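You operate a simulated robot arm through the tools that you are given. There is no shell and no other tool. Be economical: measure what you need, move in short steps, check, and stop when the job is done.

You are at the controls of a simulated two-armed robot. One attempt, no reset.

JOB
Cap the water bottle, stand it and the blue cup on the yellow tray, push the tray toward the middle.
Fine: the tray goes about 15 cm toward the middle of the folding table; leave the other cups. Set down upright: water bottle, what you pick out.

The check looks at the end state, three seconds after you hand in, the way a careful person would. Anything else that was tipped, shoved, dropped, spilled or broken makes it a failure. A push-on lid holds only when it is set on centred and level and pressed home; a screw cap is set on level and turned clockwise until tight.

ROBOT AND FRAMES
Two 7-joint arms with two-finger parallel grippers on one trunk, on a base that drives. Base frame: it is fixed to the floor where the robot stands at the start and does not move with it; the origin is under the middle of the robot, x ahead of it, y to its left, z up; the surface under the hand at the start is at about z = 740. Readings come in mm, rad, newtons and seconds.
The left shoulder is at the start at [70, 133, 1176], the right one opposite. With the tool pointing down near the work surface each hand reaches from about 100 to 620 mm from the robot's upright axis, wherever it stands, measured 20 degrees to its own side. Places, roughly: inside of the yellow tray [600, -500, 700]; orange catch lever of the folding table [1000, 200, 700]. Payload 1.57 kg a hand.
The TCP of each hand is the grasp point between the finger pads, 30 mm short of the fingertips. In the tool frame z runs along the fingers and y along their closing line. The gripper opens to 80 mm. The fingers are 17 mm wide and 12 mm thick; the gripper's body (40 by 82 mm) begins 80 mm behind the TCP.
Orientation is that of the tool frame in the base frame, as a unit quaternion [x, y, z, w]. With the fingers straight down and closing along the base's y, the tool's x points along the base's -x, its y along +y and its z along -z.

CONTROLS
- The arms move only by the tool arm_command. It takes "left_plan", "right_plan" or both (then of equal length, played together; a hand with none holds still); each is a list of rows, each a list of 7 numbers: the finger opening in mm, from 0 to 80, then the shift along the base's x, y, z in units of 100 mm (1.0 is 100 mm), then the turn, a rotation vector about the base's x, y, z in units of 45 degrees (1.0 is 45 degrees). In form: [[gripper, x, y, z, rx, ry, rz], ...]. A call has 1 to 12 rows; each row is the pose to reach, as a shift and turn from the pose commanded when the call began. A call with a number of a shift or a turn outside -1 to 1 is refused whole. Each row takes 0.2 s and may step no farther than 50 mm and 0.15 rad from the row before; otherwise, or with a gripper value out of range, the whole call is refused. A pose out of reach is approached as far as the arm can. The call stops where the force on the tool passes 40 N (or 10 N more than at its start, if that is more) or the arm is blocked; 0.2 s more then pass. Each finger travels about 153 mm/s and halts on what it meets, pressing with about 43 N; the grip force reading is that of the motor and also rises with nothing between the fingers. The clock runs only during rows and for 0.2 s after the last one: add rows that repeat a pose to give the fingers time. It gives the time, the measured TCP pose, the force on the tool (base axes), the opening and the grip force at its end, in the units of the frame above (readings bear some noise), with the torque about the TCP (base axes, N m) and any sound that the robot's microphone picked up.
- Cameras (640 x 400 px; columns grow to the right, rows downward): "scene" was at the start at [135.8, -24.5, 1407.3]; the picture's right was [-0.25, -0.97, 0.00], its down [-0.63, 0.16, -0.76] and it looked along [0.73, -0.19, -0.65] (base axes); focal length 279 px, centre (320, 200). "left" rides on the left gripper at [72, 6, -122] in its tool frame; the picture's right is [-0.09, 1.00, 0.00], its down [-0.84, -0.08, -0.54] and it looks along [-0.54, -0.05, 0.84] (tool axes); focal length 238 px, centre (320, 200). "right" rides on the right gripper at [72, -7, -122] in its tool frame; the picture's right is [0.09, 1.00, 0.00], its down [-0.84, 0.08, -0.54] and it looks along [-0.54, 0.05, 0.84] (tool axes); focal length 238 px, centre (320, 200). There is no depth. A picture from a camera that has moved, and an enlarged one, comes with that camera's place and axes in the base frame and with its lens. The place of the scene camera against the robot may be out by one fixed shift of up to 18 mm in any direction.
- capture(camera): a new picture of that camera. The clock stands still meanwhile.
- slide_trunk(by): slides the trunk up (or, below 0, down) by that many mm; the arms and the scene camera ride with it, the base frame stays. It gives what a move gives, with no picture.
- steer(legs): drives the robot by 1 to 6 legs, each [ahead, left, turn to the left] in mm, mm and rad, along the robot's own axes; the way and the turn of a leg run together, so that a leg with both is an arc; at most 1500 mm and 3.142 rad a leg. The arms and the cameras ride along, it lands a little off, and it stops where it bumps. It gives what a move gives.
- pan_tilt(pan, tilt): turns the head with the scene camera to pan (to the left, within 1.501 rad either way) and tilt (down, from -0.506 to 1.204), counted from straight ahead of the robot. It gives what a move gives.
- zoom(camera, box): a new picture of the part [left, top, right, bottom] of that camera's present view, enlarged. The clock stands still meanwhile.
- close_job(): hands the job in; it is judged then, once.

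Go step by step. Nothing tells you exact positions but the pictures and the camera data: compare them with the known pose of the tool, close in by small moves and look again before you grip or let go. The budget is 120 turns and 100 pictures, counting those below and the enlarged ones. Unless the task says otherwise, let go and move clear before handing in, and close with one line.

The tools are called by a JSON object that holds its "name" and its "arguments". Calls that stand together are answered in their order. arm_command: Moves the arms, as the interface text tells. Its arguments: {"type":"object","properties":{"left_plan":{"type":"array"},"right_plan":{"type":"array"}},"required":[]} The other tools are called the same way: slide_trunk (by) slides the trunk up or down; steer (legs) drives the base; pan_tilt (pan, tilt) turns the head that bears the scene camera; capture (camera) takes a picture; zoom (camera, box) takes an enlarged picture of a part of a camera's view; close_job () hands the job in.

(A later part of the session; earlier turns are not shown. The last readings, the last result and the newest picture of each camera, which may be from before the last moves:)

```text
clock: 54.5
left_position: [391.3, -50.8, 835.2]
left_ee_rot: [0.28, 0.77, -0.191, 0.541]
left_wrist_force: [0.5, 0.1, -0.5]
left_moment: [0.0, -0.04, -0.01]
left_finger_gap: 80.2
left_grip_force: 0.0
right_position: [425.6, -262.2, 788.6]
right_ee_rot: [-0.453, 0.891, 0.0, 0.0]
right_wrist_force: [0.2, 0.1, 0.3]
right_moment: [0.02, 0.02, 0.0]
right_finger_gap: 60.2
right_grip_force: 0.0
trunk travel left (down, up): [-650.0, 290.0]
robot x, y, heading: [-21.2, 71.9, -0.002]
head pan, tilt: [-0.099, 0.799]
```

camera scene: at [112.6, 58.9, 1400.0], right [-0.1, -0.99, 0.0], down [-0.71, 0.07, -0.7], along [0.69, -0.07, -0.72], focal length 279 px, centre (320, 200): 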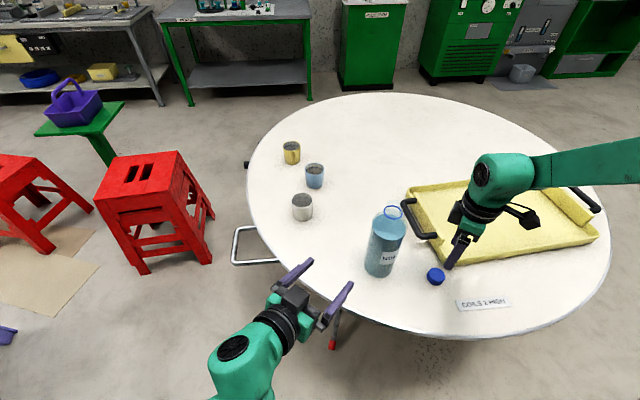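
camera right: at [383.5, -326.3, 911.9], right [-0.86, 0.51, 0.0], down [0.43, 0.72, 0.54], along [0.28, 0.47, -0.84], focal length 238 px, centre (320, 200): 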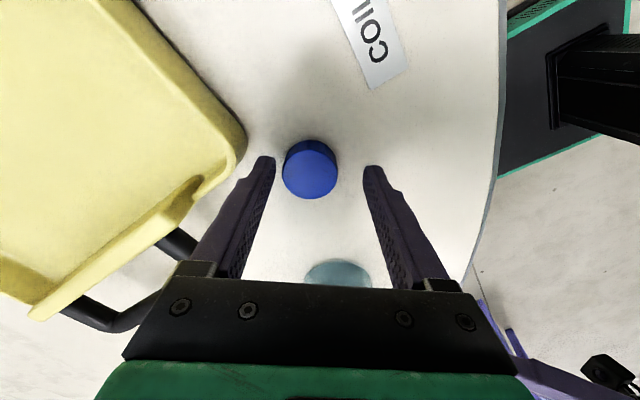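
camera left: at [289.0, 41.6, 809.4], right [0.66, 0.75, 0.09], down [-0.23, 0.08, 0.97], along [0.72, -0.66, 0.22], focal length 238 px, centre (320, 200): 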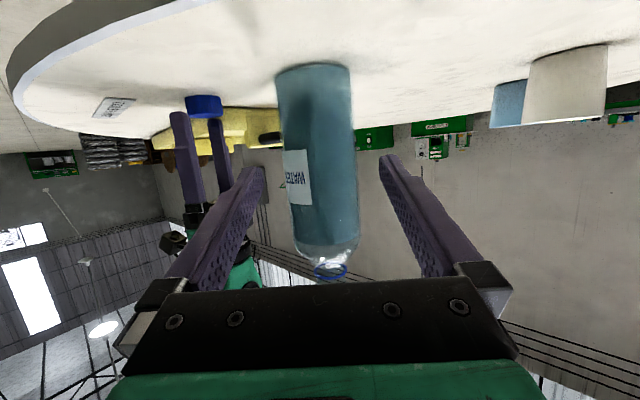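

{"name": "arm_command", "arguments": {"right_plan": [[60, 0.02, -0.03, 0, 0, 0, 0], [60, 0.02, -0.03, -0.05, 0, 0, 0], [60, 0.02, -0.03, -0.1, 0, 0, 0], [60, 0.02, -0.03, -0.1, 0, 0, 0]]}}

{"name": "zoom", "arguments": {"camera": "right", "box": [220, 120, 420, 245]}}

```text
clock: 55.5
left_position: [390.9, -50.7, 835.9]
left_ee_rot: [0.28, 0.77, -0.191, 0.541]
left_wrist_force: [0.4, -0.1, -0.2]
left_moment: [0.0, 0.03, 0.03]
left_finger_gap: 80.0
left_grip_force: 0.0
right_position: [428.2, -265.5, 777.0]
right_ee_rot: [-0.454, 0.891, 0.001, -0.001]
right_wrist_force: [0.1, 0.6, 0.1]
right_moment: [0.03, 0.0, 0.01]
right_finger_gap: 60.1
right_grip_force: 0.0
trunk travel left (down, up): [-650.0, 290.0]
robot x, y, heading: [-23.5, 70.5, 0.001]
head pan, tilt: [-0.099, 0.799]
```

```text
3.20 times, centred on (320, 182) of right
camera zoom: at [390.7, -328.0, 901.2], right [-0.86, 0.51, 0.0], down [0.43, 0.72, 0.54], along [0.28, 0.47, -0.84], focal length 763 px, centre (320, 256)
```

zoom: 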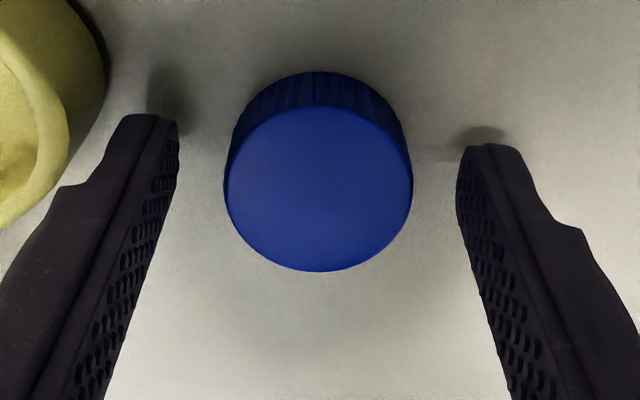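

The cap is centred between the fingers. Closing on it.

{"name": "arm_command", "arguments": {"right_plan": [[45, 0, 0, 0, 0, 0, 0], [30, 0, 0, 0, 0, 0, 0], [30, 0, 0, 0, 0, 0, 0]]}}

{"name": "zoom", "arguments": {"camera": "left", "box": [220, 60, 420, 290]}}

```text
clock: 56.3
left_position: [390.7, -51.7, 836.6]
left_ee_rot: [0.28, 0.769, -0.192, 0.541]
left_wrist_force: [0.1, 0.5, -1.0]
left_moment: [0.02, 0.01, -0.02]
left_finger_gap: 79.9
left_grip_force: 0.2
right_position: [427.7, -266.3, 779.8]
right_ee_rot: [-0.454, 0.891, 0.0, -0.001]
right_wrist_force: [-0.1, 0.0, -0.5]
right_moment: [0.04, 0.04, -0.01]
right_finger_gap: 37.3
right_grip_force: 42.8
trunk travel left (down, up): [-650.0, 290.0]
robot x, y, heading: [-23.6, 74.0, 0.003]
head pan, tilt: [-0.099, 0.799]
```

```text
1.74 times, centred on (320, 175) of left
camera zoom: at [288.9, 42.6, 810.0], right [0.66, 0.75, 0.09], down [-0.23, 0.08, 0.97], along [0.72, -0.66, 0.22], focal length 414 px, centre (320, 244)
```

zoom: 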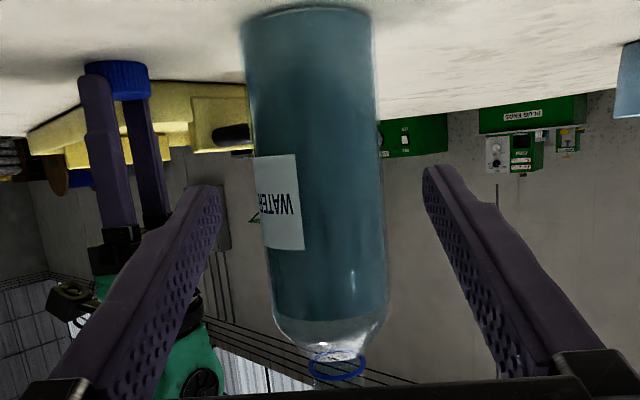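

The cap is held with a 37.3 mm gap. I'll lift it, line up the left hand with the bottle axis and advance to just short of it.

{"name": "arm_command", "arguments": {"left_plan": [[80, -0.037, -0.045, 0, 0, 0, 0], [80, 0.08, -0.14, 0, 0, 0, 0], [80, 0.2, -0.24, 0, 0, 0, 0], [80, 0.295, -0.32, 0, 0, 0, 0], [80, 0.295, -0.32, 0, 0, 0, 0]], "right_plan": [[30, 0, 0, 0.2, 0, 0, 0], [30, 0, 0, 0.5, 0, 0, 0], [30, 0, 0, 0.8, 0, 0, 0], [30, 0, 0, 1.0, 0, 0, 0], [30, 0, 0, 1.0, 0, 0, 0]]}}

{"name": "capture", "arguments": {"camera": "left"}}

{"name": "zoom", "arguments": {"camera": "scene", "box": [300, 180, 480, 300]}}

```text
clock: 57.5
left_position: [421.0, -83.9, 834.4]
left_ee_rot: [0.281, 0.77, -0.192, 0.541]
left_wrist_force: [0.7, -0.3, 0.2]
left_moment: [0.01, 0.01, 0.01]
left_finger_gap: 80.1
left_grip_force: 0.1
right_position: [427.1, -267.0, 879.4]
right_ee_rot: [-0.453, 0.891, 0.0, 0.0]
right_wrist_force: [0.0, 0.0, 1.1]
right_moment: [0.03, -0.02, -0.02]
right_finger_gap: 37.1
right_grip_force: 43.4
trunk travel left (down, up): [-650.0, 290.0]
robot x, y, heading: [-23.5, 69.7, 0.004]
head pan, tilt: [-0.099, 0.799]
```

```text
67 pictures are left
camera left: at [318.2, 10.4, 809.1], right [0.66, 0.75, 0.09], down [-0.23, 0.08, 0.97], along [0.72, -0.66, 0.22], focal length 238 px, centre (320, 200)
```

left: 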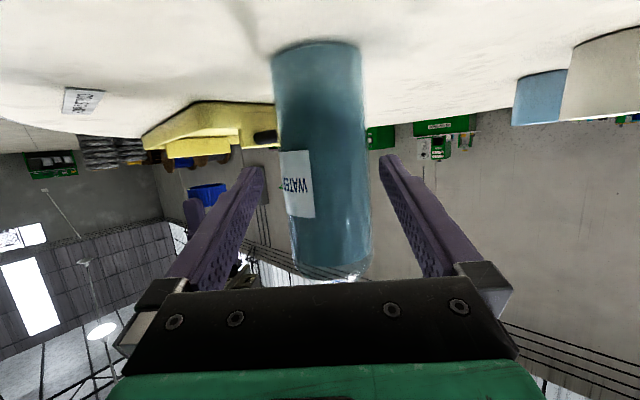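

```text
3.33 times, centred on (390, 240) of scene
camera zoom: at [111.6, 59.0, 1300.1], right [-0.1, -0.99, 0.0], down [-0.71, 0.07, -0.7], along [0.69, -0.07, -0.72], focal length 931 px, centre (87, 67)
```

zoom: 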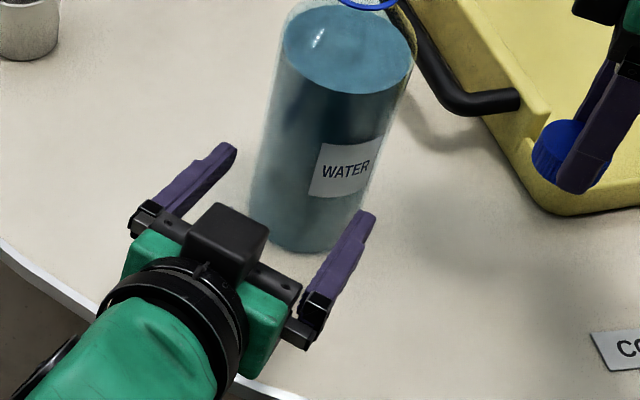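

{"name": "zoom", "arguments": {"camera": "left", "box": [240, 120, 400, 220]}}

```text
4.00 times, centred on (320, 170) of left
camera zoom: at [318.2, 10.4, 809.1], right [0.66, 0.75, 0.09], down [-0.23, 0.08, 0.97], along [0.72, -0.66, 0.22], focal length 953 px, centre (320, 320)
```

zoom: 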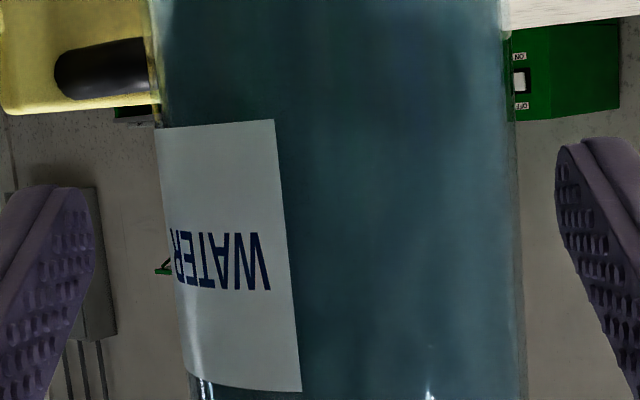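

The wrist view shows the bottle about 2.6 mm to the hand's +y side. I'll correct for that, advance a little and check.

{"name": "arm_command", "arguments": {"left_plan": [[80, 0.017, 0.02, 0, 0, 0, 0], [80, 0.11, -0.057, 0, 0, 0, 0], [80, 0.19, -0.122, 0, 0, 0, 0], [80, 0.19, -0.122, 0, 0, 0, 0]]}}

{"name": "zoom", "arguments": {"camera": "left", "box": [240, 120, 400, 220]}}

```text
clock: 58.5
left_position: [440.8, -95.2, 835.7]
left_ee_rot: [0.281, 0.77, -0.192, 0.541]
left_wrist_force: [-0.1, -0.1, -0.4]
left_moment: [0.02, 0.0, 0.01]
left_finger_gap: 80.2
left_grip_force: 0.1
right_position: [426.9, -265.8, 878.0]
right_ee_rot: [-0.453, 0.891, 0.001, 0.0]
right_wrist_force: [-0.3, -0.2, -0.3]
right_moment: [-0.02, 0.0, -0.01]
right_finger_gap: 37.2
right_grip_force: 42.9
trunk travel left (down, up): [-650.0, 290.0]
robot x, y, heading: [-21.6, 69.9, -0.004]
head pan, tilt: [-0.099, 0.799]
```

```text
4.00 times, centred on (320, 170) of left
camera zoom: at [337.9, -1.6, 809.3], right [0.66, 0.75, 0.09], down [-0.23, 0.08, 0.97], along [0.72, -0.66, 0.22], focal length 953 px, centre (320, 320)
```

zoom: 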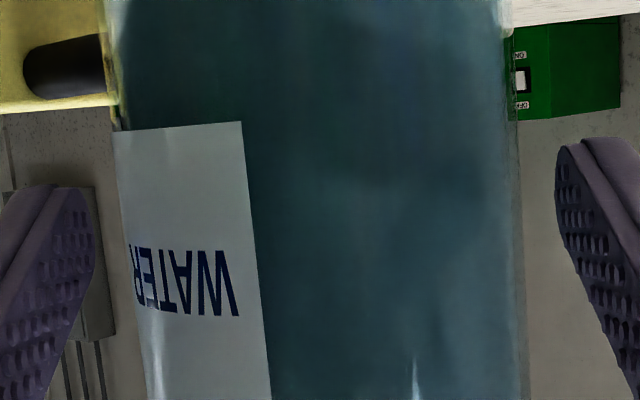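

{"name": "arm_command", "arguments": {"left_plan": [[80, -0.008, -0.009, 0, 0, 0, 0], [80, 0.07, -0.073, 0, 0, 0, 0], [80, 0.146, -0.136, 0, 0, 0, 0], [80, 0.146, -0.136, 0, 0, 0, 0]]}}

{"name": "capture", "arguments": {"camera": "left"}}

{"name": "zoom", "arguments": {"camera": "scene", "box": [300, 180, 480, 300]}}

```text
clock: 59.5
left_position: [453.8, -103.9, 824.9]
left_ee_rot: [0.284, 0.773, -0.186, 0.535]
left_wrist_force: [0.4, 0.7, 0.7]
left_moment: [-0.02, 0.0, 0.0]
left_finger_gap: 79.8
left_grip_force: 0.0
right_position: [426.6, -265.9, 878.9]
right_ee_rot: [-0.453, 0.891, 0.0, -0.001]
right_wrist_force: [0.1, -0.7, -0.4]
right_moment: [0.02, -0.01, -0.01]
right_finger_gap: 37.2
right_grip_force: 43.1
trunk travel left (down, up): [-650.0, 290.0]
robot x, y, heading: [-22.4, 67.6, -0.002]
head pan, tilt: [-0.099, 0.799]
```

```text
63 pictures are left
camera left: at [350.3, -10.7, 802.8], right [0.66, 0.74, 0.1], down [-0.22, 0.06, 0.97], along [0.72, -0.67, 0.2], focal length 238 px, centre (320, 200)
```

left: 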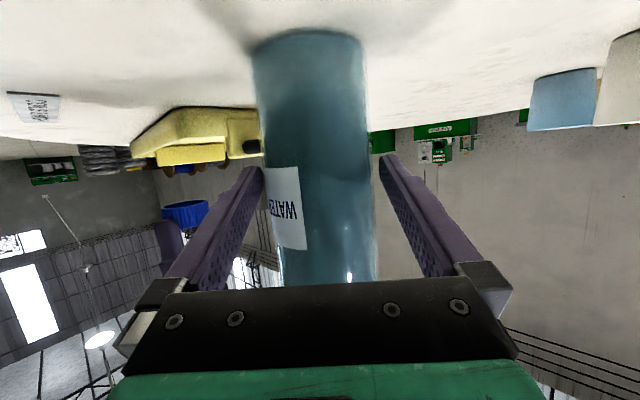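

```text
3.33 times, centred on (390, 240) of scene
camera zoom: at [111.2, 59.0, 1300.1], right [-0.1, -0.99, 0.0], down [-0.71, 0.07, -0.7], along [0.69, -0.07, -0.72], focal length 931 px, centre (87, 67)
```

zoom: 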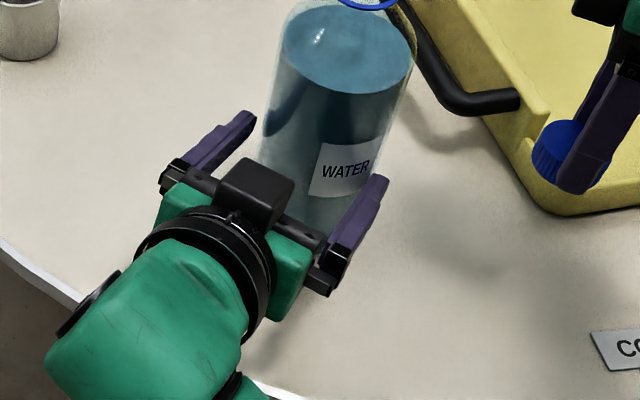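

The left hand sits 10 mm lower than I commanded. I want to check whether its forearm is near the table edge.

{"name": "capture", "arguments": {"camera": "scene"}}

```text
61 pictures are left
camera scene: at [111.2, 59.0, 1300.1], right [-0.1, -0.99, 0.0], down [-0.71, 0.07, -0.7], along [0.69, -0.07, -0.72], focal length 279 px, centre (320, 200)
```

scene: 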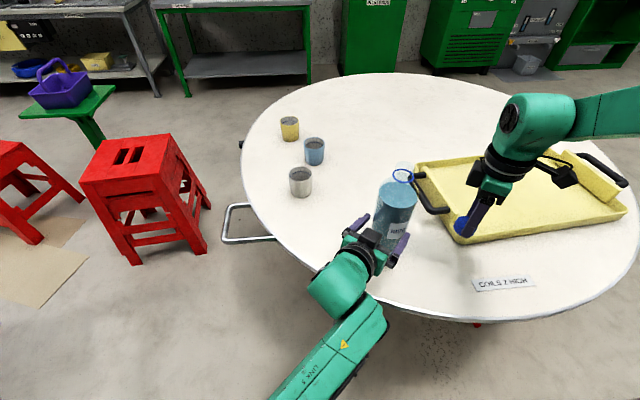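

{"name": "arm_command", "arguments": {"left_plan": [[80, 0, 0, 0.1, 0, 0, 0], [80, 0, 0, 0.2, 0, 0, 0], [80, 0, 0, 0.2, 0, 0, 0]]}}

```text
clock: 60.3
left_position: [452.2, -101.4, 839.1]
left_ee_rot: [0.286, 0.776, -0.182, 0.531]
left_wrist_force: [-0.2, 0.3, -0.4]
left_moment: [0.01, -0.02, -0.05]
left_finger_gap: 80.2
left_grip_force: 0.0
right_position: [427.2, -266.1, 878.6]
right_ee_rot: [-0.453, 0.891, 0.0, 0.0]
right_wrist_force: [0.4, 0.3, 0.2]
right_moment: [-0.06, 0.0, 0.0]
right_finger_gap: 37.4
right_grip_force: 43.1
trunk travel left (down, up): [-650.0, 290.0]
robot x, y, heading: [-24.5, 70.7, -0.006]
head pan, tilt: [-0.099, 0.799]
```

The arm is near a wrist limit and its tilt is drifting slightly. I'll let the hand point 10° further down and return to the grip height.

{"name": "arm_command", "arguments": {"left_plan": [[80, 0, 0, -0.1, 0.07, 0.085, 0], [80, 0, 0, -0.15, 0.142, 0.171, 0], [80, 0, 0, -0.15, 0.142, 0.171, 0]]}}

```text
clock: 61.3
left_position: [455.5, -81.9, 804.1]
left_ee_rot: [0.309, 0.826, -0.13, 0.453]
left_wrist_force: [-2.2, -2.3, 0.2]
left_moment: [-0.06, 0.0, -0.07]
left_finger_gap: 80.1
left_grip_force: 0.0
right_position: [426.4, -266.5, 878.0]
right_ee_rot: [-0.453, 0.891, 0.0, 0.001]
right_wrist_force: [-0.5, 0.8, -0.6]
right_moment: [0.0, -0.01, -0.03]
right_finger_gap: 37.5
right_grip_force: 43.1
trunk travel left (down, up): [-650.0, 290.0]
robot x, y, heading: [-25.3, 68.5, -0.0]
head pan, tilt: [-0.099, 0.799]
stopped in row 3 (left hand): the arm was blocked; the commanded pose is now the measured one
```

{"name": "capture", "arguments": {"camera": "left"}}

{"name": "capture", "arguments": {"camera": "scene"}}

{"name": "capture", "arguments": {"camera": "right"}}

```text
60 pictures are left
camera left: at [349.4, 11.8, 812.6], right [0.66, 0.73, 0.14], down [-0.08, -0.12, 0.99], along [0.74, -0.67, -0.02], focal length 238 px, centre (320, 200)
```

left: 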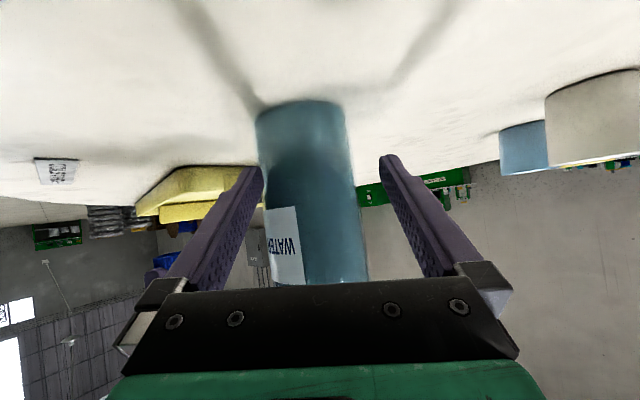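

```text
59 pictures are left
camera scene: at [110.7, 58.7, 1300.2], right [-0.1, -0.99, 0.0], down [-0.71, 0.07, -0.7], along [0.69, -0.07, -0.72], focal length 279 px, centre (320, 200)
```

scene: 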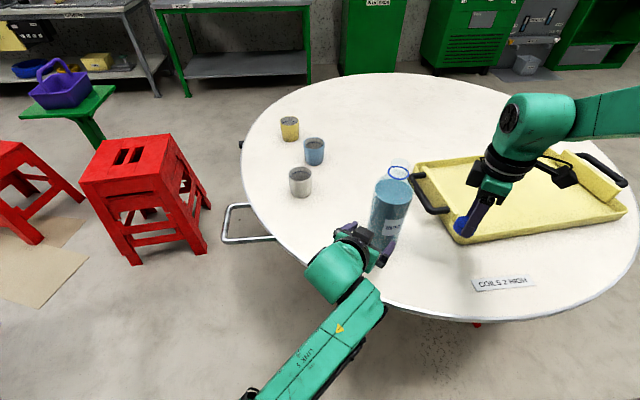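

```text
58 pictures are left
camera right: at [390.0, -328.4, 1001.3], right [-0.86, 0.51, 0.0], down [0.43, 0.72, 0.54], along [0.28, 0.47, -0.84], focal length 238 px, centre (320, 200)
```

right: 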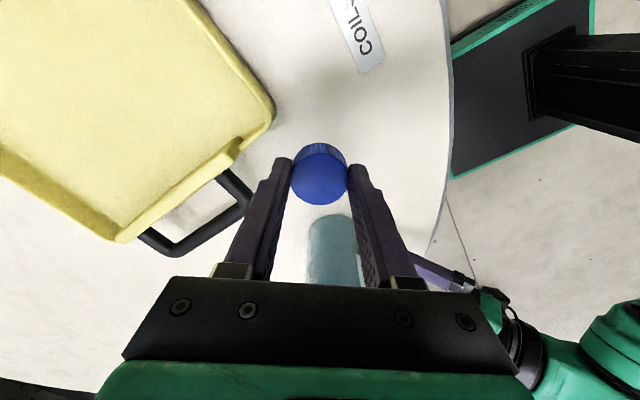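

The left arm's elbow hangs low and its forearm is touching the table edge, so I'll back the hand out and raise the trunk. Then I'll grip higher with a steeper hand.

{"name": "arm_command", "arguments": {"left_plan": [[80, -0.08, 0.06, 0.1, 0, 0, 0], [80, -0.2, 0.16, 0.2, 0, 0, 0], [80, -0.4, 0.32, 0.35, 0, 0, 0], [80, -0.6, 0.5, 0.6, 0, 0, 0], [80, -0.6, 0.5, 1.0, 0, 0, 0]]}}

{"name": "slide_trunk", "arguments": {"by": 120}}

{"name": "capture", "arguments": {"camera": "scene"}}

```text
clock: 62.5
left_position: [395.6, -31.9, 903.4]
left_ee_rot: [0.309, 0.826, -0.131, 0.452]
left_wrist_force: [-0.2, -0.7, -0.5]
left_moment: [0.02, -0.03, 0.0]
left_finger_gap: 80.2
left_grip_force: 0.2
right_position: [427.8, -266.8, 877.4]
right_ee_rot: [-0.453, 0.892, 0.0, -0.001]
right_wrist_force: [1.0, 0.4, -1.1]
right_moment: [0.0, 0.01, -0.04]
right_finger_gap: 37.2
right_grip_force: 43.4
trunk travel left (down, up): [-650.0, 290.0]
robot x, y, heading: [-19.6, 71.9, -0.002]
head pan, tilt: [-0.099, 0.799]
```

```text
clock: 64.0
left_position: [397.0, -30.6, 1023.5]
left_ee_rot: [0.31, 0.826, -0.132, 0.453]
left_wrist_force: [1.0, 0.5, 0.0]
left_moment: [0.01, -0.03, -0.02]
left_finger_gap: 79.8
left_grip_force: 0.0
right_position: [427.5, -267.9, 999.1]
right_ee_rot: [-0.454, 0.891, 0.0, 0.0]
right_wrist_force: [0.8, -0.2, -0.5]
right_moment: [-0.01, 0.0, -0.03]
right_finger_gap: 37.4
right_grip_force: 43.1
trunk travel left (down, up): [-770.0, 170.0]
robot x, y, heading: [-24.1, 71.6, 0.001]
head pan, tilt: [-0.099, 0.799]
```

```text
57 pictures are left
camera scene: at [111.5, 58.8, 1420.1], right [-0.1, -0.99, 0.0], down [-0.71, 0.07, -0.7], along [0.69, -0.07, -0.72], focal length 279 px, centre (320, 200)
```

scene: 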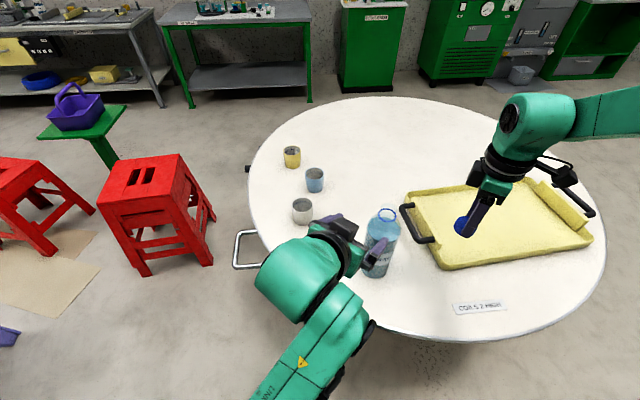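

The table and bottle haven't moved. Now I'll level the left hand's roll, set it about 45° down, and bring it to a standoff by the bottle at z≈880.

{"name": "arm_command", "arguments": {"left_plan": [[80, 0.03, -0.1, -0.2, 0.046, 0.118, 0.027], [80, 0.08, -0.25, -0.4, 0.092, 0.236, 0.053], [80, 0.15, -0.4, -0.6, 0.092, 0.236, 0.053], [80, 0.2, -0.55, -0.8, 0.092, 0.236, 0.053], [80, 0.2, -0.55, -1.0, 0.092, 0.236, 0.053]]}}

{"name": "arm_command", "arguments": {"left_plan": [[80, 0, 0, -0.2, 0, 0, 0], [80, 0, 0, -0.45, 0, 0, 0], [80, 0, 0, -0.45, 0, 0, 0]]}}

{"name": "capture", "arguments": {"camera": "left"}}

{"name": "capture", "arguments": {"camera": "scene"}}

```text
clock: 65.4
left_position: [427.2, -56.1, 898.1]
left_ee_rot: [0.3, 0.88, -0.08, 0.359]
left_wrist_force: [-0.4, -0.1, -0.6]
left_moment: [-0.03, 0.0, -0.01]
left_finger_gap: 80.2
left_grip_force: 0.0
right_position: [426.6, -265.0, 998.5]
right_ee_rot: [-0.453, 0.892, 0.0, 0.0]
right_wrist_force: [0.0, 0.0, -0.4]
right_moment: [-0.01, 0.01, -0.02]
right_finger_gap: 37.5
right_grip_force: 42.8
trunk travel left (down, up): [-770.0, 170.0]
robot x, y, heading: [-20.0, 67.2, -0.003]
head pan, tilt: [-0.099, 0.799]
stopped in row 5 (left hand): the arm was blocked; the commanded pose is now the measured one
```

```text
clock: 66.2
left_position: [427.5, -57.1, 852.1]
left_ee_rot: [0.299, 0.88, -0.081, 0.359]
left_wrist_force: [-0.2, -0.1, -0.1]
left_moment: [0.03, -0.01, -0.02]
left_finger_gap: 80.1
left_grip_force: 0.1
right_position: [426.5, -267.6, 998.4]
right_ee_rot: [-0.453, 0.891, 0.001, 0.0]
right_wrist_force: [-0.1, 0.2, 0.4]
right_moment: [-0.02, 0.02, 0.0]
right_finger_gap: 37.2
right_grip_force: 43.1
trunk travel left (down, up): [-770.0, 170.0]
robot x, y, heading: [-21.6, 71.5, 0.001]
head pan, tilt: [-0.099, 0.799]
```

```text
56 pictures are left
camera left: at [318.9, 25.1, 894.2], right [0.64, 0.76, 0.13], down [0.11, -0.26, 0.96], along [0.76, -0.6, -0.25], focal length 238 px, centre (320, 200)
```

left: 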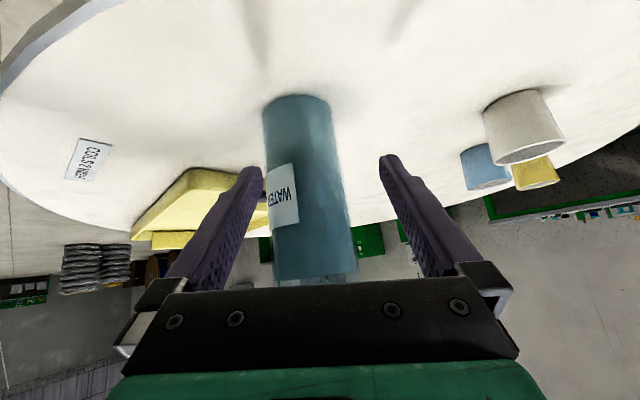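

```text
55 pictures are left
camera scene: at [111.4, 58.8, 1420.1], right [-0.1, -0.99, 0.0], down [-0.71, 0.07, -0.7], along [0.69, -0.07, -0.72], focal length 279 px, centre (320, 200)
```

scene: 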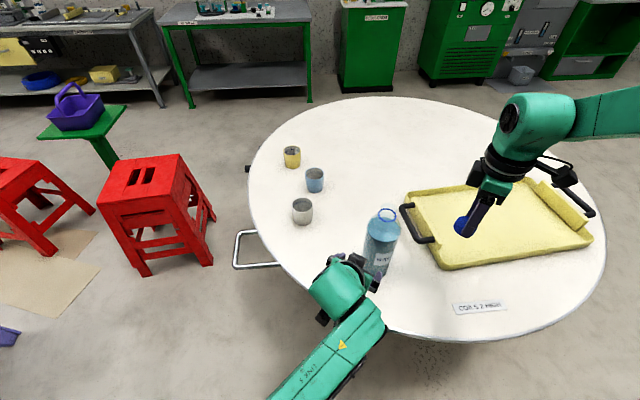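

The left hand can't cross this far to the right, so I'll pull it back and cap the bottle with the right hand alone, letting the base friction resist the turning. I'll raise the right hand and wind its yaw counter-clockwise first.

{"name": "arm_command", "arguments": {"left_plan": [[80, -0.1, 0.1, 0.2, 0, 0, 0], [80, -0.2, 0.3, 0.4, 0, 0, 0], [80, -0.3, 0.5, 0.6, 0, 0, 0], [80, -0.4, 0.7, 0.8, 0, 0, 0], [80, -0.5, 0.9, 1.0, 0, 0, 0], [80, -0.5, 1.0, 1.0, 0, 0, 0]], "right_plan": [[30, 0, 0, 0.15, 0, 0, 0.16], [30, 0, 0, 0.3, 0, 0, 0.32], [30, 0, 0, 0.45, 0, 0, 0.48], [30, 0, 0, 0.5, 0, 0, 0.64], [30, 0, 0, 0.5, 0, 0, 0.8], [30, 0, 0, 0.5, 0, 0, 0.95]]}}

{"name": "arm_command", "arguments": {"right_plan": [[30, 0, 0, 0, 0, 0, 0.16], [30, 0, 0, 0, 0, 0, 0.32], [30, 0, 0, 0, 0, 0, 0.48], [30, 0, 0, 0, 0, 0, 0.64], [30, 0, 0, 0, 0, 0, 0.8], [30, 0, 0, 0, 0, 0, 0.95]]}}

```text
clock: 67.6
left_position: [376.0, 44.4, 954.2]
left_ee_rot: [0.301, 0.88, -0.082, 0.358]
left_wrist_force: [-0.2, -0.6, 0.5]
left_moment: [0.03, -0.01, -0.02]
left_finger_gap: 80.1
left_grip_force: 0.1
right_position: [428.7, -266.7, 1048.4]
right_ee_rot: [0.748, -0.664, 0.001, 0.0]
right_wrist_force: [0.7, -0.2, 0.0]
right_moment: [0.01, -0.05, 0.0]
right_finger_gap: 37.5
right_grip_force: 43.4
trunk travel left (down, up): [-770.0, 170.0]
robot x, y, heading: [-26.7, 69.6, 0.0]
head pan, tilt: [-0.099, 0.799]
```

```text
clock: 69.0
left_position: [377.0, 43.9, 953.8]
left_ee_rot: [0.299, 0.88, -0.082, 0.36]
left_wrist_force: [-0.1, 0.5, -0.2]
left_moment: [0.01, 0.01, 0.0]
left_finger_gap: 79.9
left_grip_force: 0.0
right_position: [427.4, -266.5, 1048.8]
right_ee_rot: [0.939, -0.345, -0.001, 0.0]
right_wrist_force: [-0.6, -0.2, 0.0]
right_moment: [0.03, 0.01, 0.02]
right_finger_gap: 37.2
right_grip_force: 42.3
trunk travel left (down, up): [-770.0, 170.0]
robot x, y, heading: [-22.4, 71.3, -0.002]
head pan, tilt: [-0.099, 0.799]
```

Yaw is now about 140°, which leaves plenty of clockwise room. Next I'll move over the bottle, still above its mouth, and check alignment.

{"name": "arm_command", "arguments": {"right_plan": [[30, 0.1, 0.2, 0, 0, 0, 0], [30, 0.2, 0.4, 0, 0, 0, 0], [30, 0.3, 0.6, 0, 0, 0, 0], [30, 0.4, 0.8, 0, 0, 0, 0], [30, 0.5, 1.0, 0, 0, 0, 0]]}}

{"name": "arm_command", "arguments": {"right_plan": [[30, 0, 0.1, 0, 0, 0, 0], [30, 0.01, 0.2, 0, 0, 0, 0], [30, 0.01, 0.35, 0, 0, 0, 0], [30, 0.01, 0.35, 0, 0, 0, 0]]}}

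{"name": "capture", "arguments": {"camera": "right"}}

{"name": "capture", "arguments": {"camera": "scene"}}

{"name": "capture", "arguments": {"camera": "left"}}

```text
clock: 70.2
left_position: [376.9, 43.3, 953.0]
left_ee_rot: [0.3, 0.88, -0.082, 0.359]
left_wrist_force: [-0.2, 0.1, -0.2]
left_moment: [-0.01, 0.02, 0.01]
left_finger_gap: 80.0
left_grip_force: 0.1
right_position: [478.1, -165.0, 1049.0]
right_ee_rot: [0.938, -0.347, -0.001, 0.001]
right_wrist_force: [1.4, 0.1, -0.6]
right_moment: [-0.03, 0.03, 0.02]
right_finger_gap: 37.3
right_grip_force: 42.6
trunk travel left (down, up): [-770.0, 170.0]
robot x, y, heading: [-25.2, 69.0, 0.001]
head pan, tilt: [-0.099, 0.799]
```

```text
clock: 71.2
left_position: [376.5, 44.1, 954.6]
left_ee_rot: [0.3, 0.88, -0.082, 0.359]
left_wrist_force: [1.0, 0.0, -0.8]
left_moment: [0.0, 0.01, 0.01]
left_finger_gap: 80.1
left_grip_force: 0.0
right_position: [478.6, -131.4, 1049.1]
right_ee_rot: [0.938, -0.347, 0.0, 0.001]
right_wrist_force: [0.2, -0.4, 0.5]
right_moment: [0.01, 0.01, -0.03]
right_finger_gap: 37.3
right_grip_force: 42.6
trunk travel left (down, up): [-770.0, 170.0]
robot x, y, heading: [-23.3, 66.5, -0.0]
head pan, tilt: [-0.099, 0.799]
```

```text
54 pictures are left
camera right: at [537.6, -173.0, 1172.3], right [-0.58, -0.82, 0.0], down [-0.69, 0.49, 0.54], along [-0.44, 0.31, -0.84], focal length 238 px, centre (320, 200)
```

right: 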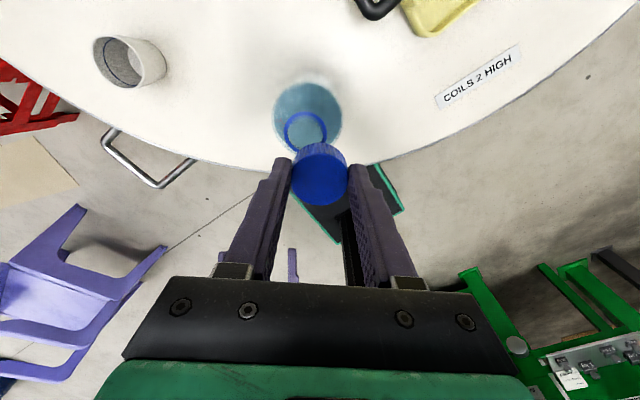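

```text
53 pictures are left
camera scene: at [111.3, 58.8, 1420.1], right [-0.1, -0.99, 0.0], down [-0.71, 0.07, -0.7], along [0.69, -0.07, -0.72], focal length 279 px, centre (320, 200)
```

scene: 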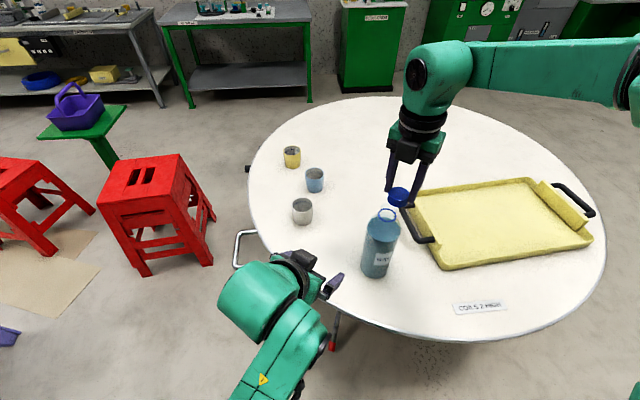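

```text
52 pictures are left
camera left: at [268.7, 125.7, 994.3], right [0.64, 0.76, 0.13], down [0.11, -0.26, 0.96], along [0.76, -0.6, -0.25], focal length 238 px, centre (320, 200)
```

left: 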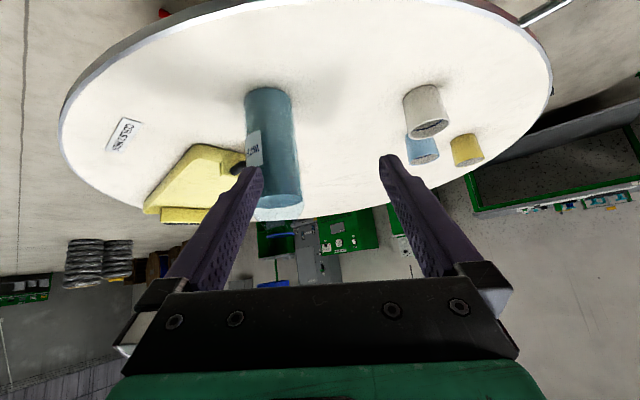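

From here the ring looks nearer (493,-125), so the left hand may have nudged the bottle. I'll zoom to measure.

{"name": "zoom", "arguments": {"camera": "right", "box": [250, 70, 390, 210]}}

{"name": "zoom", "arguments": {"camera": "scene", "box": [340, 170, 440, 290]}}

```text
2.86 times, centred on (320, 140) of right
camera zoom: at [537.6, -173.0, 1172.3], right [-0.58, -0.82, 0.0], down [-0.69, 0.49, 0.54], along [-0.44, 0.31, -0.84], focal length 681 px, centre (320, 371)
```

zoom: 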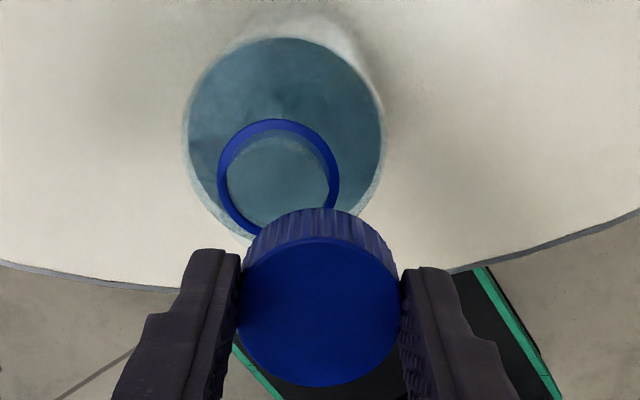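

```text
3.33 times, centred on (390, 230) of scene
camera zoom: at [111.3, 58.8, 1420.1], right [-0.1, -0.99, 0.0], down [-0.71, 0.07, -0.7], along [0.69, -0.07, -0.72], focal length 931 px, centre (87, 100)
```

zoom: 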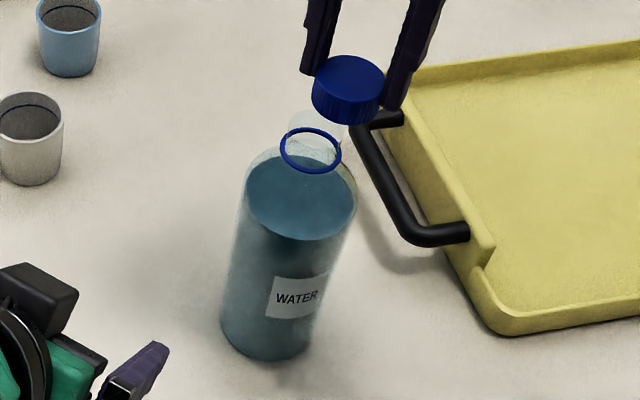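

The bottle has been nudged to about (492.5,-125.6) but it's still upright. I'll centre the cap over it, lower to just above the mouth, and check from three cameras.

{"name": "arm_command", "arguments": {"right_plan": [[30, 0.07, 0.03, 0, 0, 0, 0], [30, 0.139, 0.058, -0.1, 0, 0, 0], [30, 0.139, 0.058, -0.22, 0, 0, 0], [30, 0.139, 0.058, -0.22, 0, 0, 0]]}}

{"name": "zoom", "arguments": {"camera": "left", "box": [220, 190, 380, 290]}}

{"name": "zoom", "arguments": {"camera": "scene", "box": [350, 170, 430, 230]}}

{"name": "zoom", "arguments": {"camera": "right", "box": [250, 100, 390, 210]}}

```text
clock: 72.2
left_position: [376.2, 43.2, 953.1]
left_ee_rot: [0.3, 0.88, -0.082, 0.358]
left_wrist_force: [0.7, -0.1, 0.4]
left_moment: [-0.01, 0.01, -0.02]
left_finger_gap: 79.8
left_grip_force: 0.1
right_position: [491.9, -124.3, 1026.9]
right_ee_rot: [0.938, -0.346, 0.0, 0.0]
right_wrist_force: [-0.6, -0.2, 0.4]
right_moment: [0.0, 0.0, 0.01]
right_finger_gap: 37.3
right_grip_force: 43.2
trunk travel left (down, up): [-770.0, 170.0]
robot x, y, heading: [-22.9, 70.2, -0.005]
head pan, tilt: [-0.099, 0.799]
```

```text
4.00 times, centred on (300, 240) of left
camera zoom: at [268.7, 125.8, 994.3], right [0.64, 0.76, 0.13], down [0.11, -0.26, 0.96], along [0.76, -0.6, -0.25], focal length 953 px, centre (400, 40)
```

zoom: 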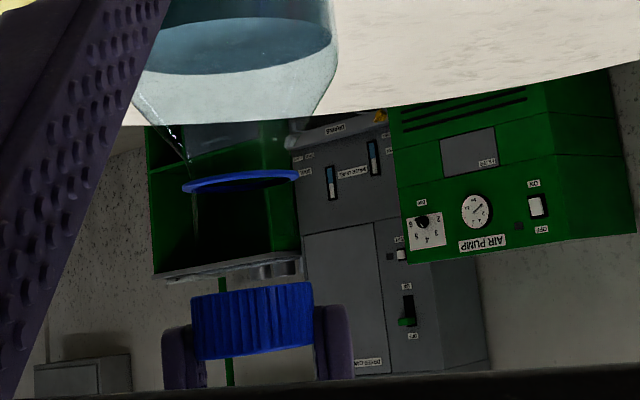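

```text
6.67 times, centred on (390, 200) of scene
camera zoom: at [111.3, 59.1, 1420.1], right [-0.1, -0.99, 0.0], down [-0.71, 0.07, -0.7], along [0.69, -0.07, -0.72], focal length 1861 px, centre (-147, 200)
```

zoom: 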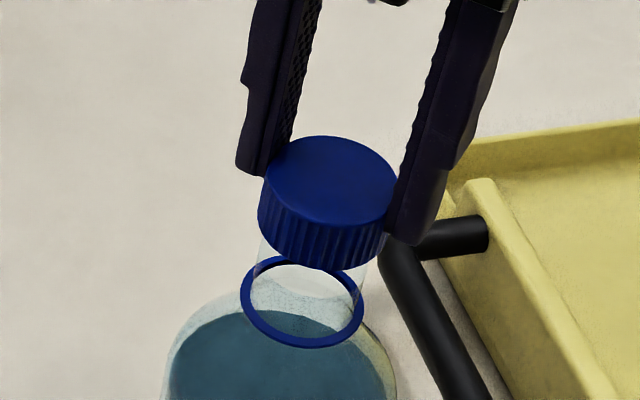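

```text
3.64 times, centred on (320, 155) of right
camera zoom: at [551.5, -166.3, 1149.2], right [-0.58, -0.82, 0.0], down [-0.69, 0.49, 0.54], along [-0.44, 0.31, -0.84], focal length 867 px, centre (320, 364)
```

zoom: 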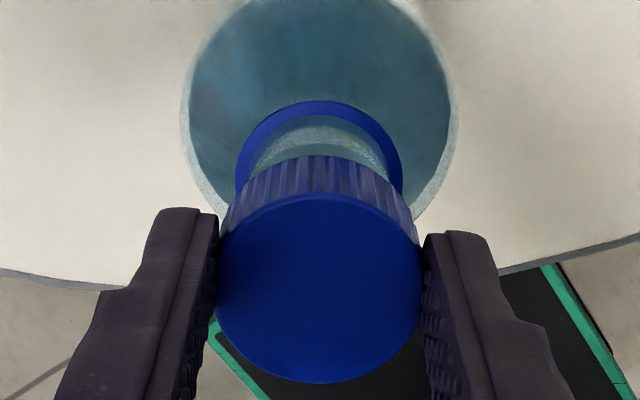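

From all views the cap is centred on the neck within about a millimetre. I'll lower it gently until it touches.

{"name": "arm_command", "arguments": {"right_plan": [[30, 0.005, -0.005, -0.05, 0, 0, 0], [30, 0.005, -0.005, -0.09, 0, 0, 0], [30, 0.005, -0.005, -0.12, 0, 0, 0], [30, 0.005, -0.005, -0.14, 0, 0, 0]]}}

{"name": "zoom", "arguments": {"camera": "left", "box": [220, 190, 380, 290]}}

```text
clock: 73.2
left_position: [376.8, 43.1, 952.6]
left_ee_rot: [0.299, 0.88, -0.081, 0.359]
left_wrist_force: [0.3, 0.7, 0.1]
left_moment: [0.02, 0.01, 0.01]
left_finger_gap: 79.8
left_grip_force: 0.1
right_position: [493.1, -127.2, 1010.2]
right_ee_rot: [0.938, -0.347, 0.0, 0.0]
right_wrist_force: [0.6, -0.2, 0.5]
right_moment: [0.0, -0.01, 0.0]
right_finger_gap: 37.4
right_grip_force: 42.4
trunk travel left (down, up): [-770.0, 170.0]
robot x, y, heading: [-22.7, 68.9, 0.0]
head pan, tilt: [-0.099, 0.799]
```

```text
4.00 times, centred on (300, 240) of left
camera zoom: at [268.8, 125.7, 994.3], right [0.64, 0.76, 0.13], down [0.11, -0.26, 0.96], along [0.76, -0.6, -0.25], focal length 953 px, centre (400, 40)
```

zoom: 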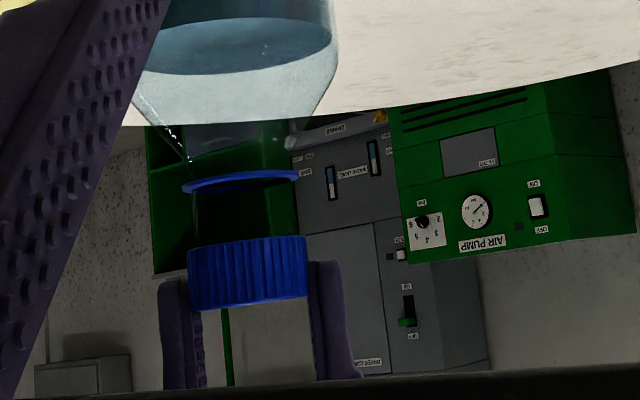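

{"name": "arm_command", "arguments": {"right_plan": [[30, 0, 0, -0.015, 0, 0, 0], [30, 0, 0, -0.03, 0, 0, 0], [30, 0, 0, -0.045, 0, 0, 0]]}}

```text
clock: 74.0
left_position: [375.5, 43.0, 954.6]
left_ee_rot: [0.3, 0.88, -0.081, 0.358]
left_wrist_force: [0.3, -0.5, 0.3]
left_moment: [0.01, 0.03, -0.02]
left_finger_gap: 80.0
left_grip_force: 0.0
right_position: [492.2, -125.7, 1006.4]
right_ee_rot: [0.938, -0.347, 0.0, -0.001]
right_wrist_force: [-0.6, 0.4, -0.1]
right_moment: [-0.01, 0.01, -0.04]
right_finger_gap: 37.4
right_grip_force: 43.1
trunk travel left (down, up): [-770.0, 170.0]
robot x, y, heading: [-24.1, 66.8, 0.005]
head pan, tilt: [-0.099, 0.799]
```

{"name": "arm_command", "arguments": {"right_plan": [[30, 0, 0, -0.015, 0, 0, 0], [30, 0, 0, -0.03, 0, 0, 0], [30, 0, 0, -0.045, 0, 0, 0], [30, 0, 0, -0.06, 0, 0, 0]]}}

{"name": "zoom", "arguments": {"camera": "left", "box": [220, 190, 380, 290]}}

```text
clock: 75.0
left_position: [375.2, 43.4, 953.6]
left_ee_rot: [0.299, 0.881, -0.081, 0.359]
left_wrist_force: [0.5, 0.2, 0.1]
left_moment: [0.02, -0.01, 0.07]
left_finger_gap: 80.0
left_grip_force: 0.0
right_position: [491.8, -126.4, 1001.4]
right_ee_rot: [0.938, -0.346, 0.0, 0.0]
right_wrist_force: [0.3, -0.6, 0.3]
right_moment: [0.02, 0.0, -0.02]
right_finger_gap: 37.5
right_grip_force: 43.5
trunk travel left (down, up): [-770.0, 170.0]
robot x, y, heading: [-24.8, 68.8, -0.007]
head pan, tilt: [-0.099, 0.799]
```

```text
4.00 times, centred on (300, 240) of left
camera zoom: at [268.8, 125.7, 994.3], right [0.64, 0.76, 0.13], down [0.11, -0.26, 0.96], along [0.76, -0.6, -0.25], focal length 953 px, centre (400, 40)
```

zoom: 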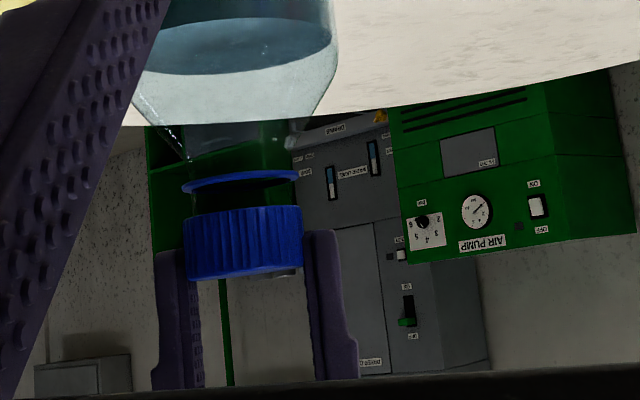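

The cap is sliding down over the neck with about 7 mm left to the ring. Continuing gently.

{"name": "arm_command", "arguments": {"right_plan": [[30, 0, 0, -0.015, 0, 0, 0], [30, 0, 0, -0.03, 0, 0, 0], [30, 0, 0, -0.045, 0, 0, 0], [30, 0, 0, -0.06, 0, 0, 0]]}}

{"name": "zoom", "arguments": {"camera": "left", "box": [220, 190, 380, 290]}}

{"name": "zoom", "arguments": {"camera": "scene", "box": [350, 170, 430, 230]}}

```text
clock: 76.0
left_position: [376.7, 43.4, 953.8]
left_ee_rot: [0.299, 0.88, -0.081, 0.359]
left_wrist_force: [-0.4, 0.0, 0.9]
left_moment: [0.02, 0.03, -0.03]
left_finger_gap: 80.2
left_grip_force: 0.1
right_position: [492.1, -125.7, 995.3]
right_ee_rot: [0.938, -0.348, 0.0, 0.001]
right_wrist_force: [-0.6, 0.7, 0.7]
right_moment: [0.16, 0.09, 0.0]
right_finger_gap: 37.3
right_grip_force: 43.0
trunk travel left (down, up): [-770.0, 170.0]
robot x, y, heading: [-26.7, 73.4, -0.002]
head pan, tilt: [-0.099, 0.799]
```

```text
4.00 times, centred on (300, 240) of left
camera zoom: at [268.4, 126.1, 994.4], right [0.64, 0.76, 0.13], down [0.11, -0.26, 0.96], along [0.76, -0.6, -0.25], focal length 953 px, centre (400, 40)
```

zoom: 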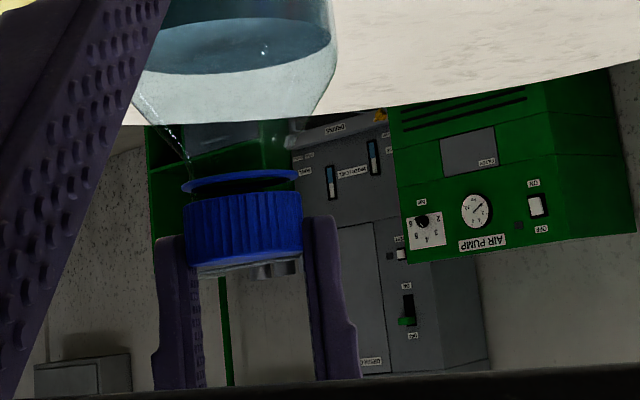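

```text
6.67 times, centred on (390, 200) of scene
camera zoom: at [110.8, 59.5, 1420.2], right [-0.1, -0.99, 0.0], down [-0.71, 0.07, -0.7], along [0.69, -0.07, -0.72], focal length 1861 px, centre (-147, 200)
```

zoom: 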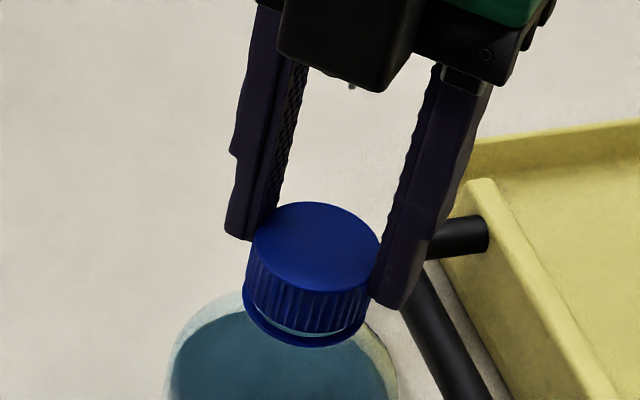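

A slight moment now shows contact, with the cap about 3 mm above the ring. I'll start turning clockwise with a slight descent.

{"name": "arm_command", "arguments": {"right_plan": [[30, 0, 0, -0.01, 0, 0, -0.16], [30, 0, 0, -0.01, 0, 0, -0.32], [30, 0, 0, -0.012, 0, 0, -0.48], [30, 0, 0, -0.014, 0, 0, -0.64], [30, 0, 0, -0.016, 0, 0, -0.8], [30, 0, 0, -0.018, 0, 0, -0.96]]}}

{"name": "zoom", "arguments": {"camera": "scene", "box": [350, 170, 430, 290]}}

```text
clock: 77.4
left_position: [374.4, 44.5, 954.3]
left_ee_rot: [0.3, 0.88, -0.081, 0.36]
left_wrist_force: [0.2, 0.6, 0.3]
left_moment: [-0.01, 0.01, -0.01]
left_finger_gap: 80.0
left_grip_force: 0.1
right_position: [491.2, -126.4, 996.0]
right_ee_rot: [0.744, -0.668, 0.001, -0.001]
right_wrist_force: [-2.0, -2.9, 14.2]
right_moment: [-0.3, 0.34, -0.02]
right_finger_gap: 37.5
right_grip_force: 43.3
trunk travel left (down, up): [-770.0, 170.0]
robot x, y, heading: [-20.9, 73.3, 0.0]
head pan, tilt: [-0.099, 0.799]
```

```text
3.33 times, centred on (390, 230) of scene
camera zoom: at [107.9, 59.1, 1420.5], right [-0.1, -0.99, 0.0], down [-0.71, 0.07, -0.7], along [0.7, -0.07, -0.72], focal length 931 px, centre (87, 100)
```

zoom: 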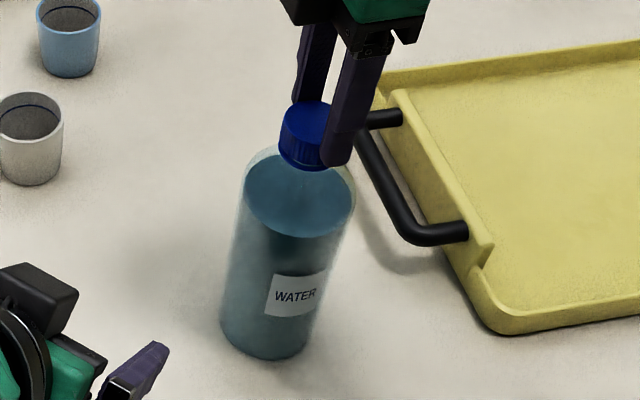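

The bottle isn't turning with the cap and there's a healthy 14 N seating force. I'll keep turning.

{"name": "arm_command", "arguments": {"right_plan": [[30, -0.005, -0.007, 0, 0, 0, -0.16], [30, -0.005, -0.007, -0.002, 0, 0, -0.32], [30, -0.005, -0.007, -0.004, 0, 0, -0.48], [30, -0.005, -0.007, -0.006, 0, 0, -0.64], [30, -0.005, -0.007, -0.008, 0, 0, -0.8], [30, -0.005, -0.007, -0.01, 0, 0, -0.96]]}}

{"name": "arm_command", "arguments": {"right_plan": [[30, 0, 0, 0, 0, 0, -0.16], [30, 0, 0, -0.002, 0, 0, -0.32], [30, 0, 0, -0.004, 0, 0, -0.48], [30, 0, 0, -0.006, 0, 0, -0.64]]}}

{"name": "zoom", "arguments": {"camera": "scene", "box": [350, 170, 430, 290]}}

{"name": "zoom", "arguments": {"camera": "left", "box": [220, 190, 380, 290]}}

```text
clock: 78.8
left_position: [373.9, 44.0, 955.2]
left_ee_rot: [0.3, 0.88, -0.081, 0.36]
left_wrist_force: [0.1, -0.4, -0.4]
left_moment: [-0.02, 0.0, 0.03]
left_finger_gap: 80.3
left_grip_force: 0.1
right_position: [488.2, -127.0, 994.8]
right_ee_rot: [-0.445, 0.895, -0.001, 0.001]
right_wrist_force: [-3.0, -1.3, 15.2]
right_moment: [0.0, 0.25, -0.06]
right_finger_gap: 37.1
right_grip_force: 42.4
trunk travel left (down, up): [-770.0, 170.0]
robot x, y, heading: [-25.0, 72.9, -0.001]
head pan, tilt: [-0.099, 0.799]
```

```text
clock: 79.8
left_position: [374.4, 45.0, 953.9]
left_ee_rot: [0.3, 0.88, -0.082, 0.359]
left_wrist_force: [-0.5, 0.2, -0.2]
left_moment: [0.02, 0.01, 0.0]
left_finger_gap: 80.1
left_grip_force: 0.0
right_position: [492.7, -136.2, 994.7]
right_ee_rot: [-0.21, 0.978, 0.002, 0.001]
right_wrist_force: [-1.6, 3.5, 13.3]
right_moment: [0.45, 0.1, 0.02]
right_finger_gap: 37.3
right_grip_force: 43.1
right hand out of reach, approached as far as the arm can: row 4
trunk travel left (down, up): [-770.0, 170.0]
robot x, y, heading: [-20.9, 67.7, -0.002]
head pan, tilt: [-0.099, 0.799]
```

```text
3.33 times, centred on (390, 230) of scene
camera zoom: at [109.2, 61.1, 1420.4], right [-0.1, -0.99, 0.0], down [-0.71, 0.07, -0.7], along [0.69, -0.07, -0.72], focal length 931 px, centre (87, 100)
```

zoom: 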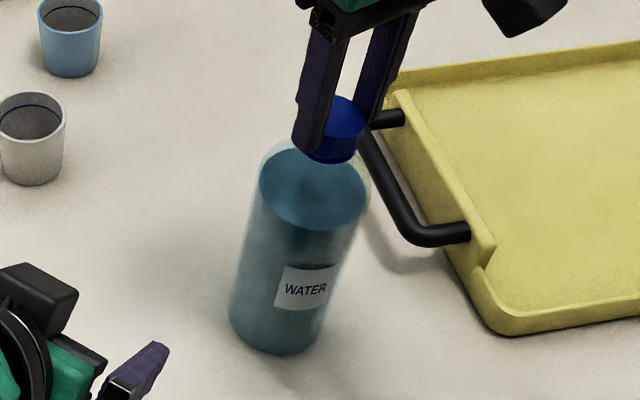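

```text
4.00 times, centred on (300, 240) of left
camera zoom: at [267.2, 127.4, 994.7], right [0.64, 0.76, 0.13], down [0.11, -0.26, 0.96], along [0.76, -0.6, -0.25], focal length 953 px, centre (400, 40)
```

zoom: 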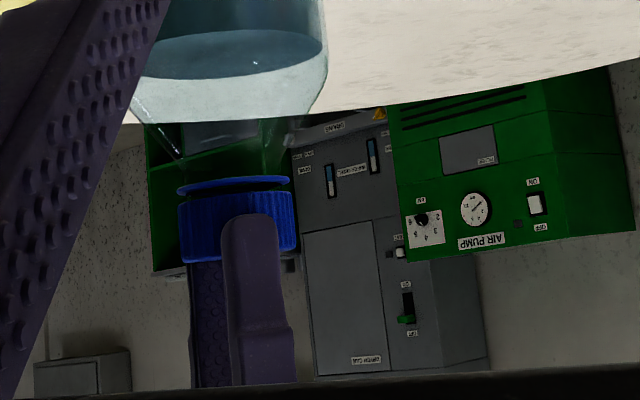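

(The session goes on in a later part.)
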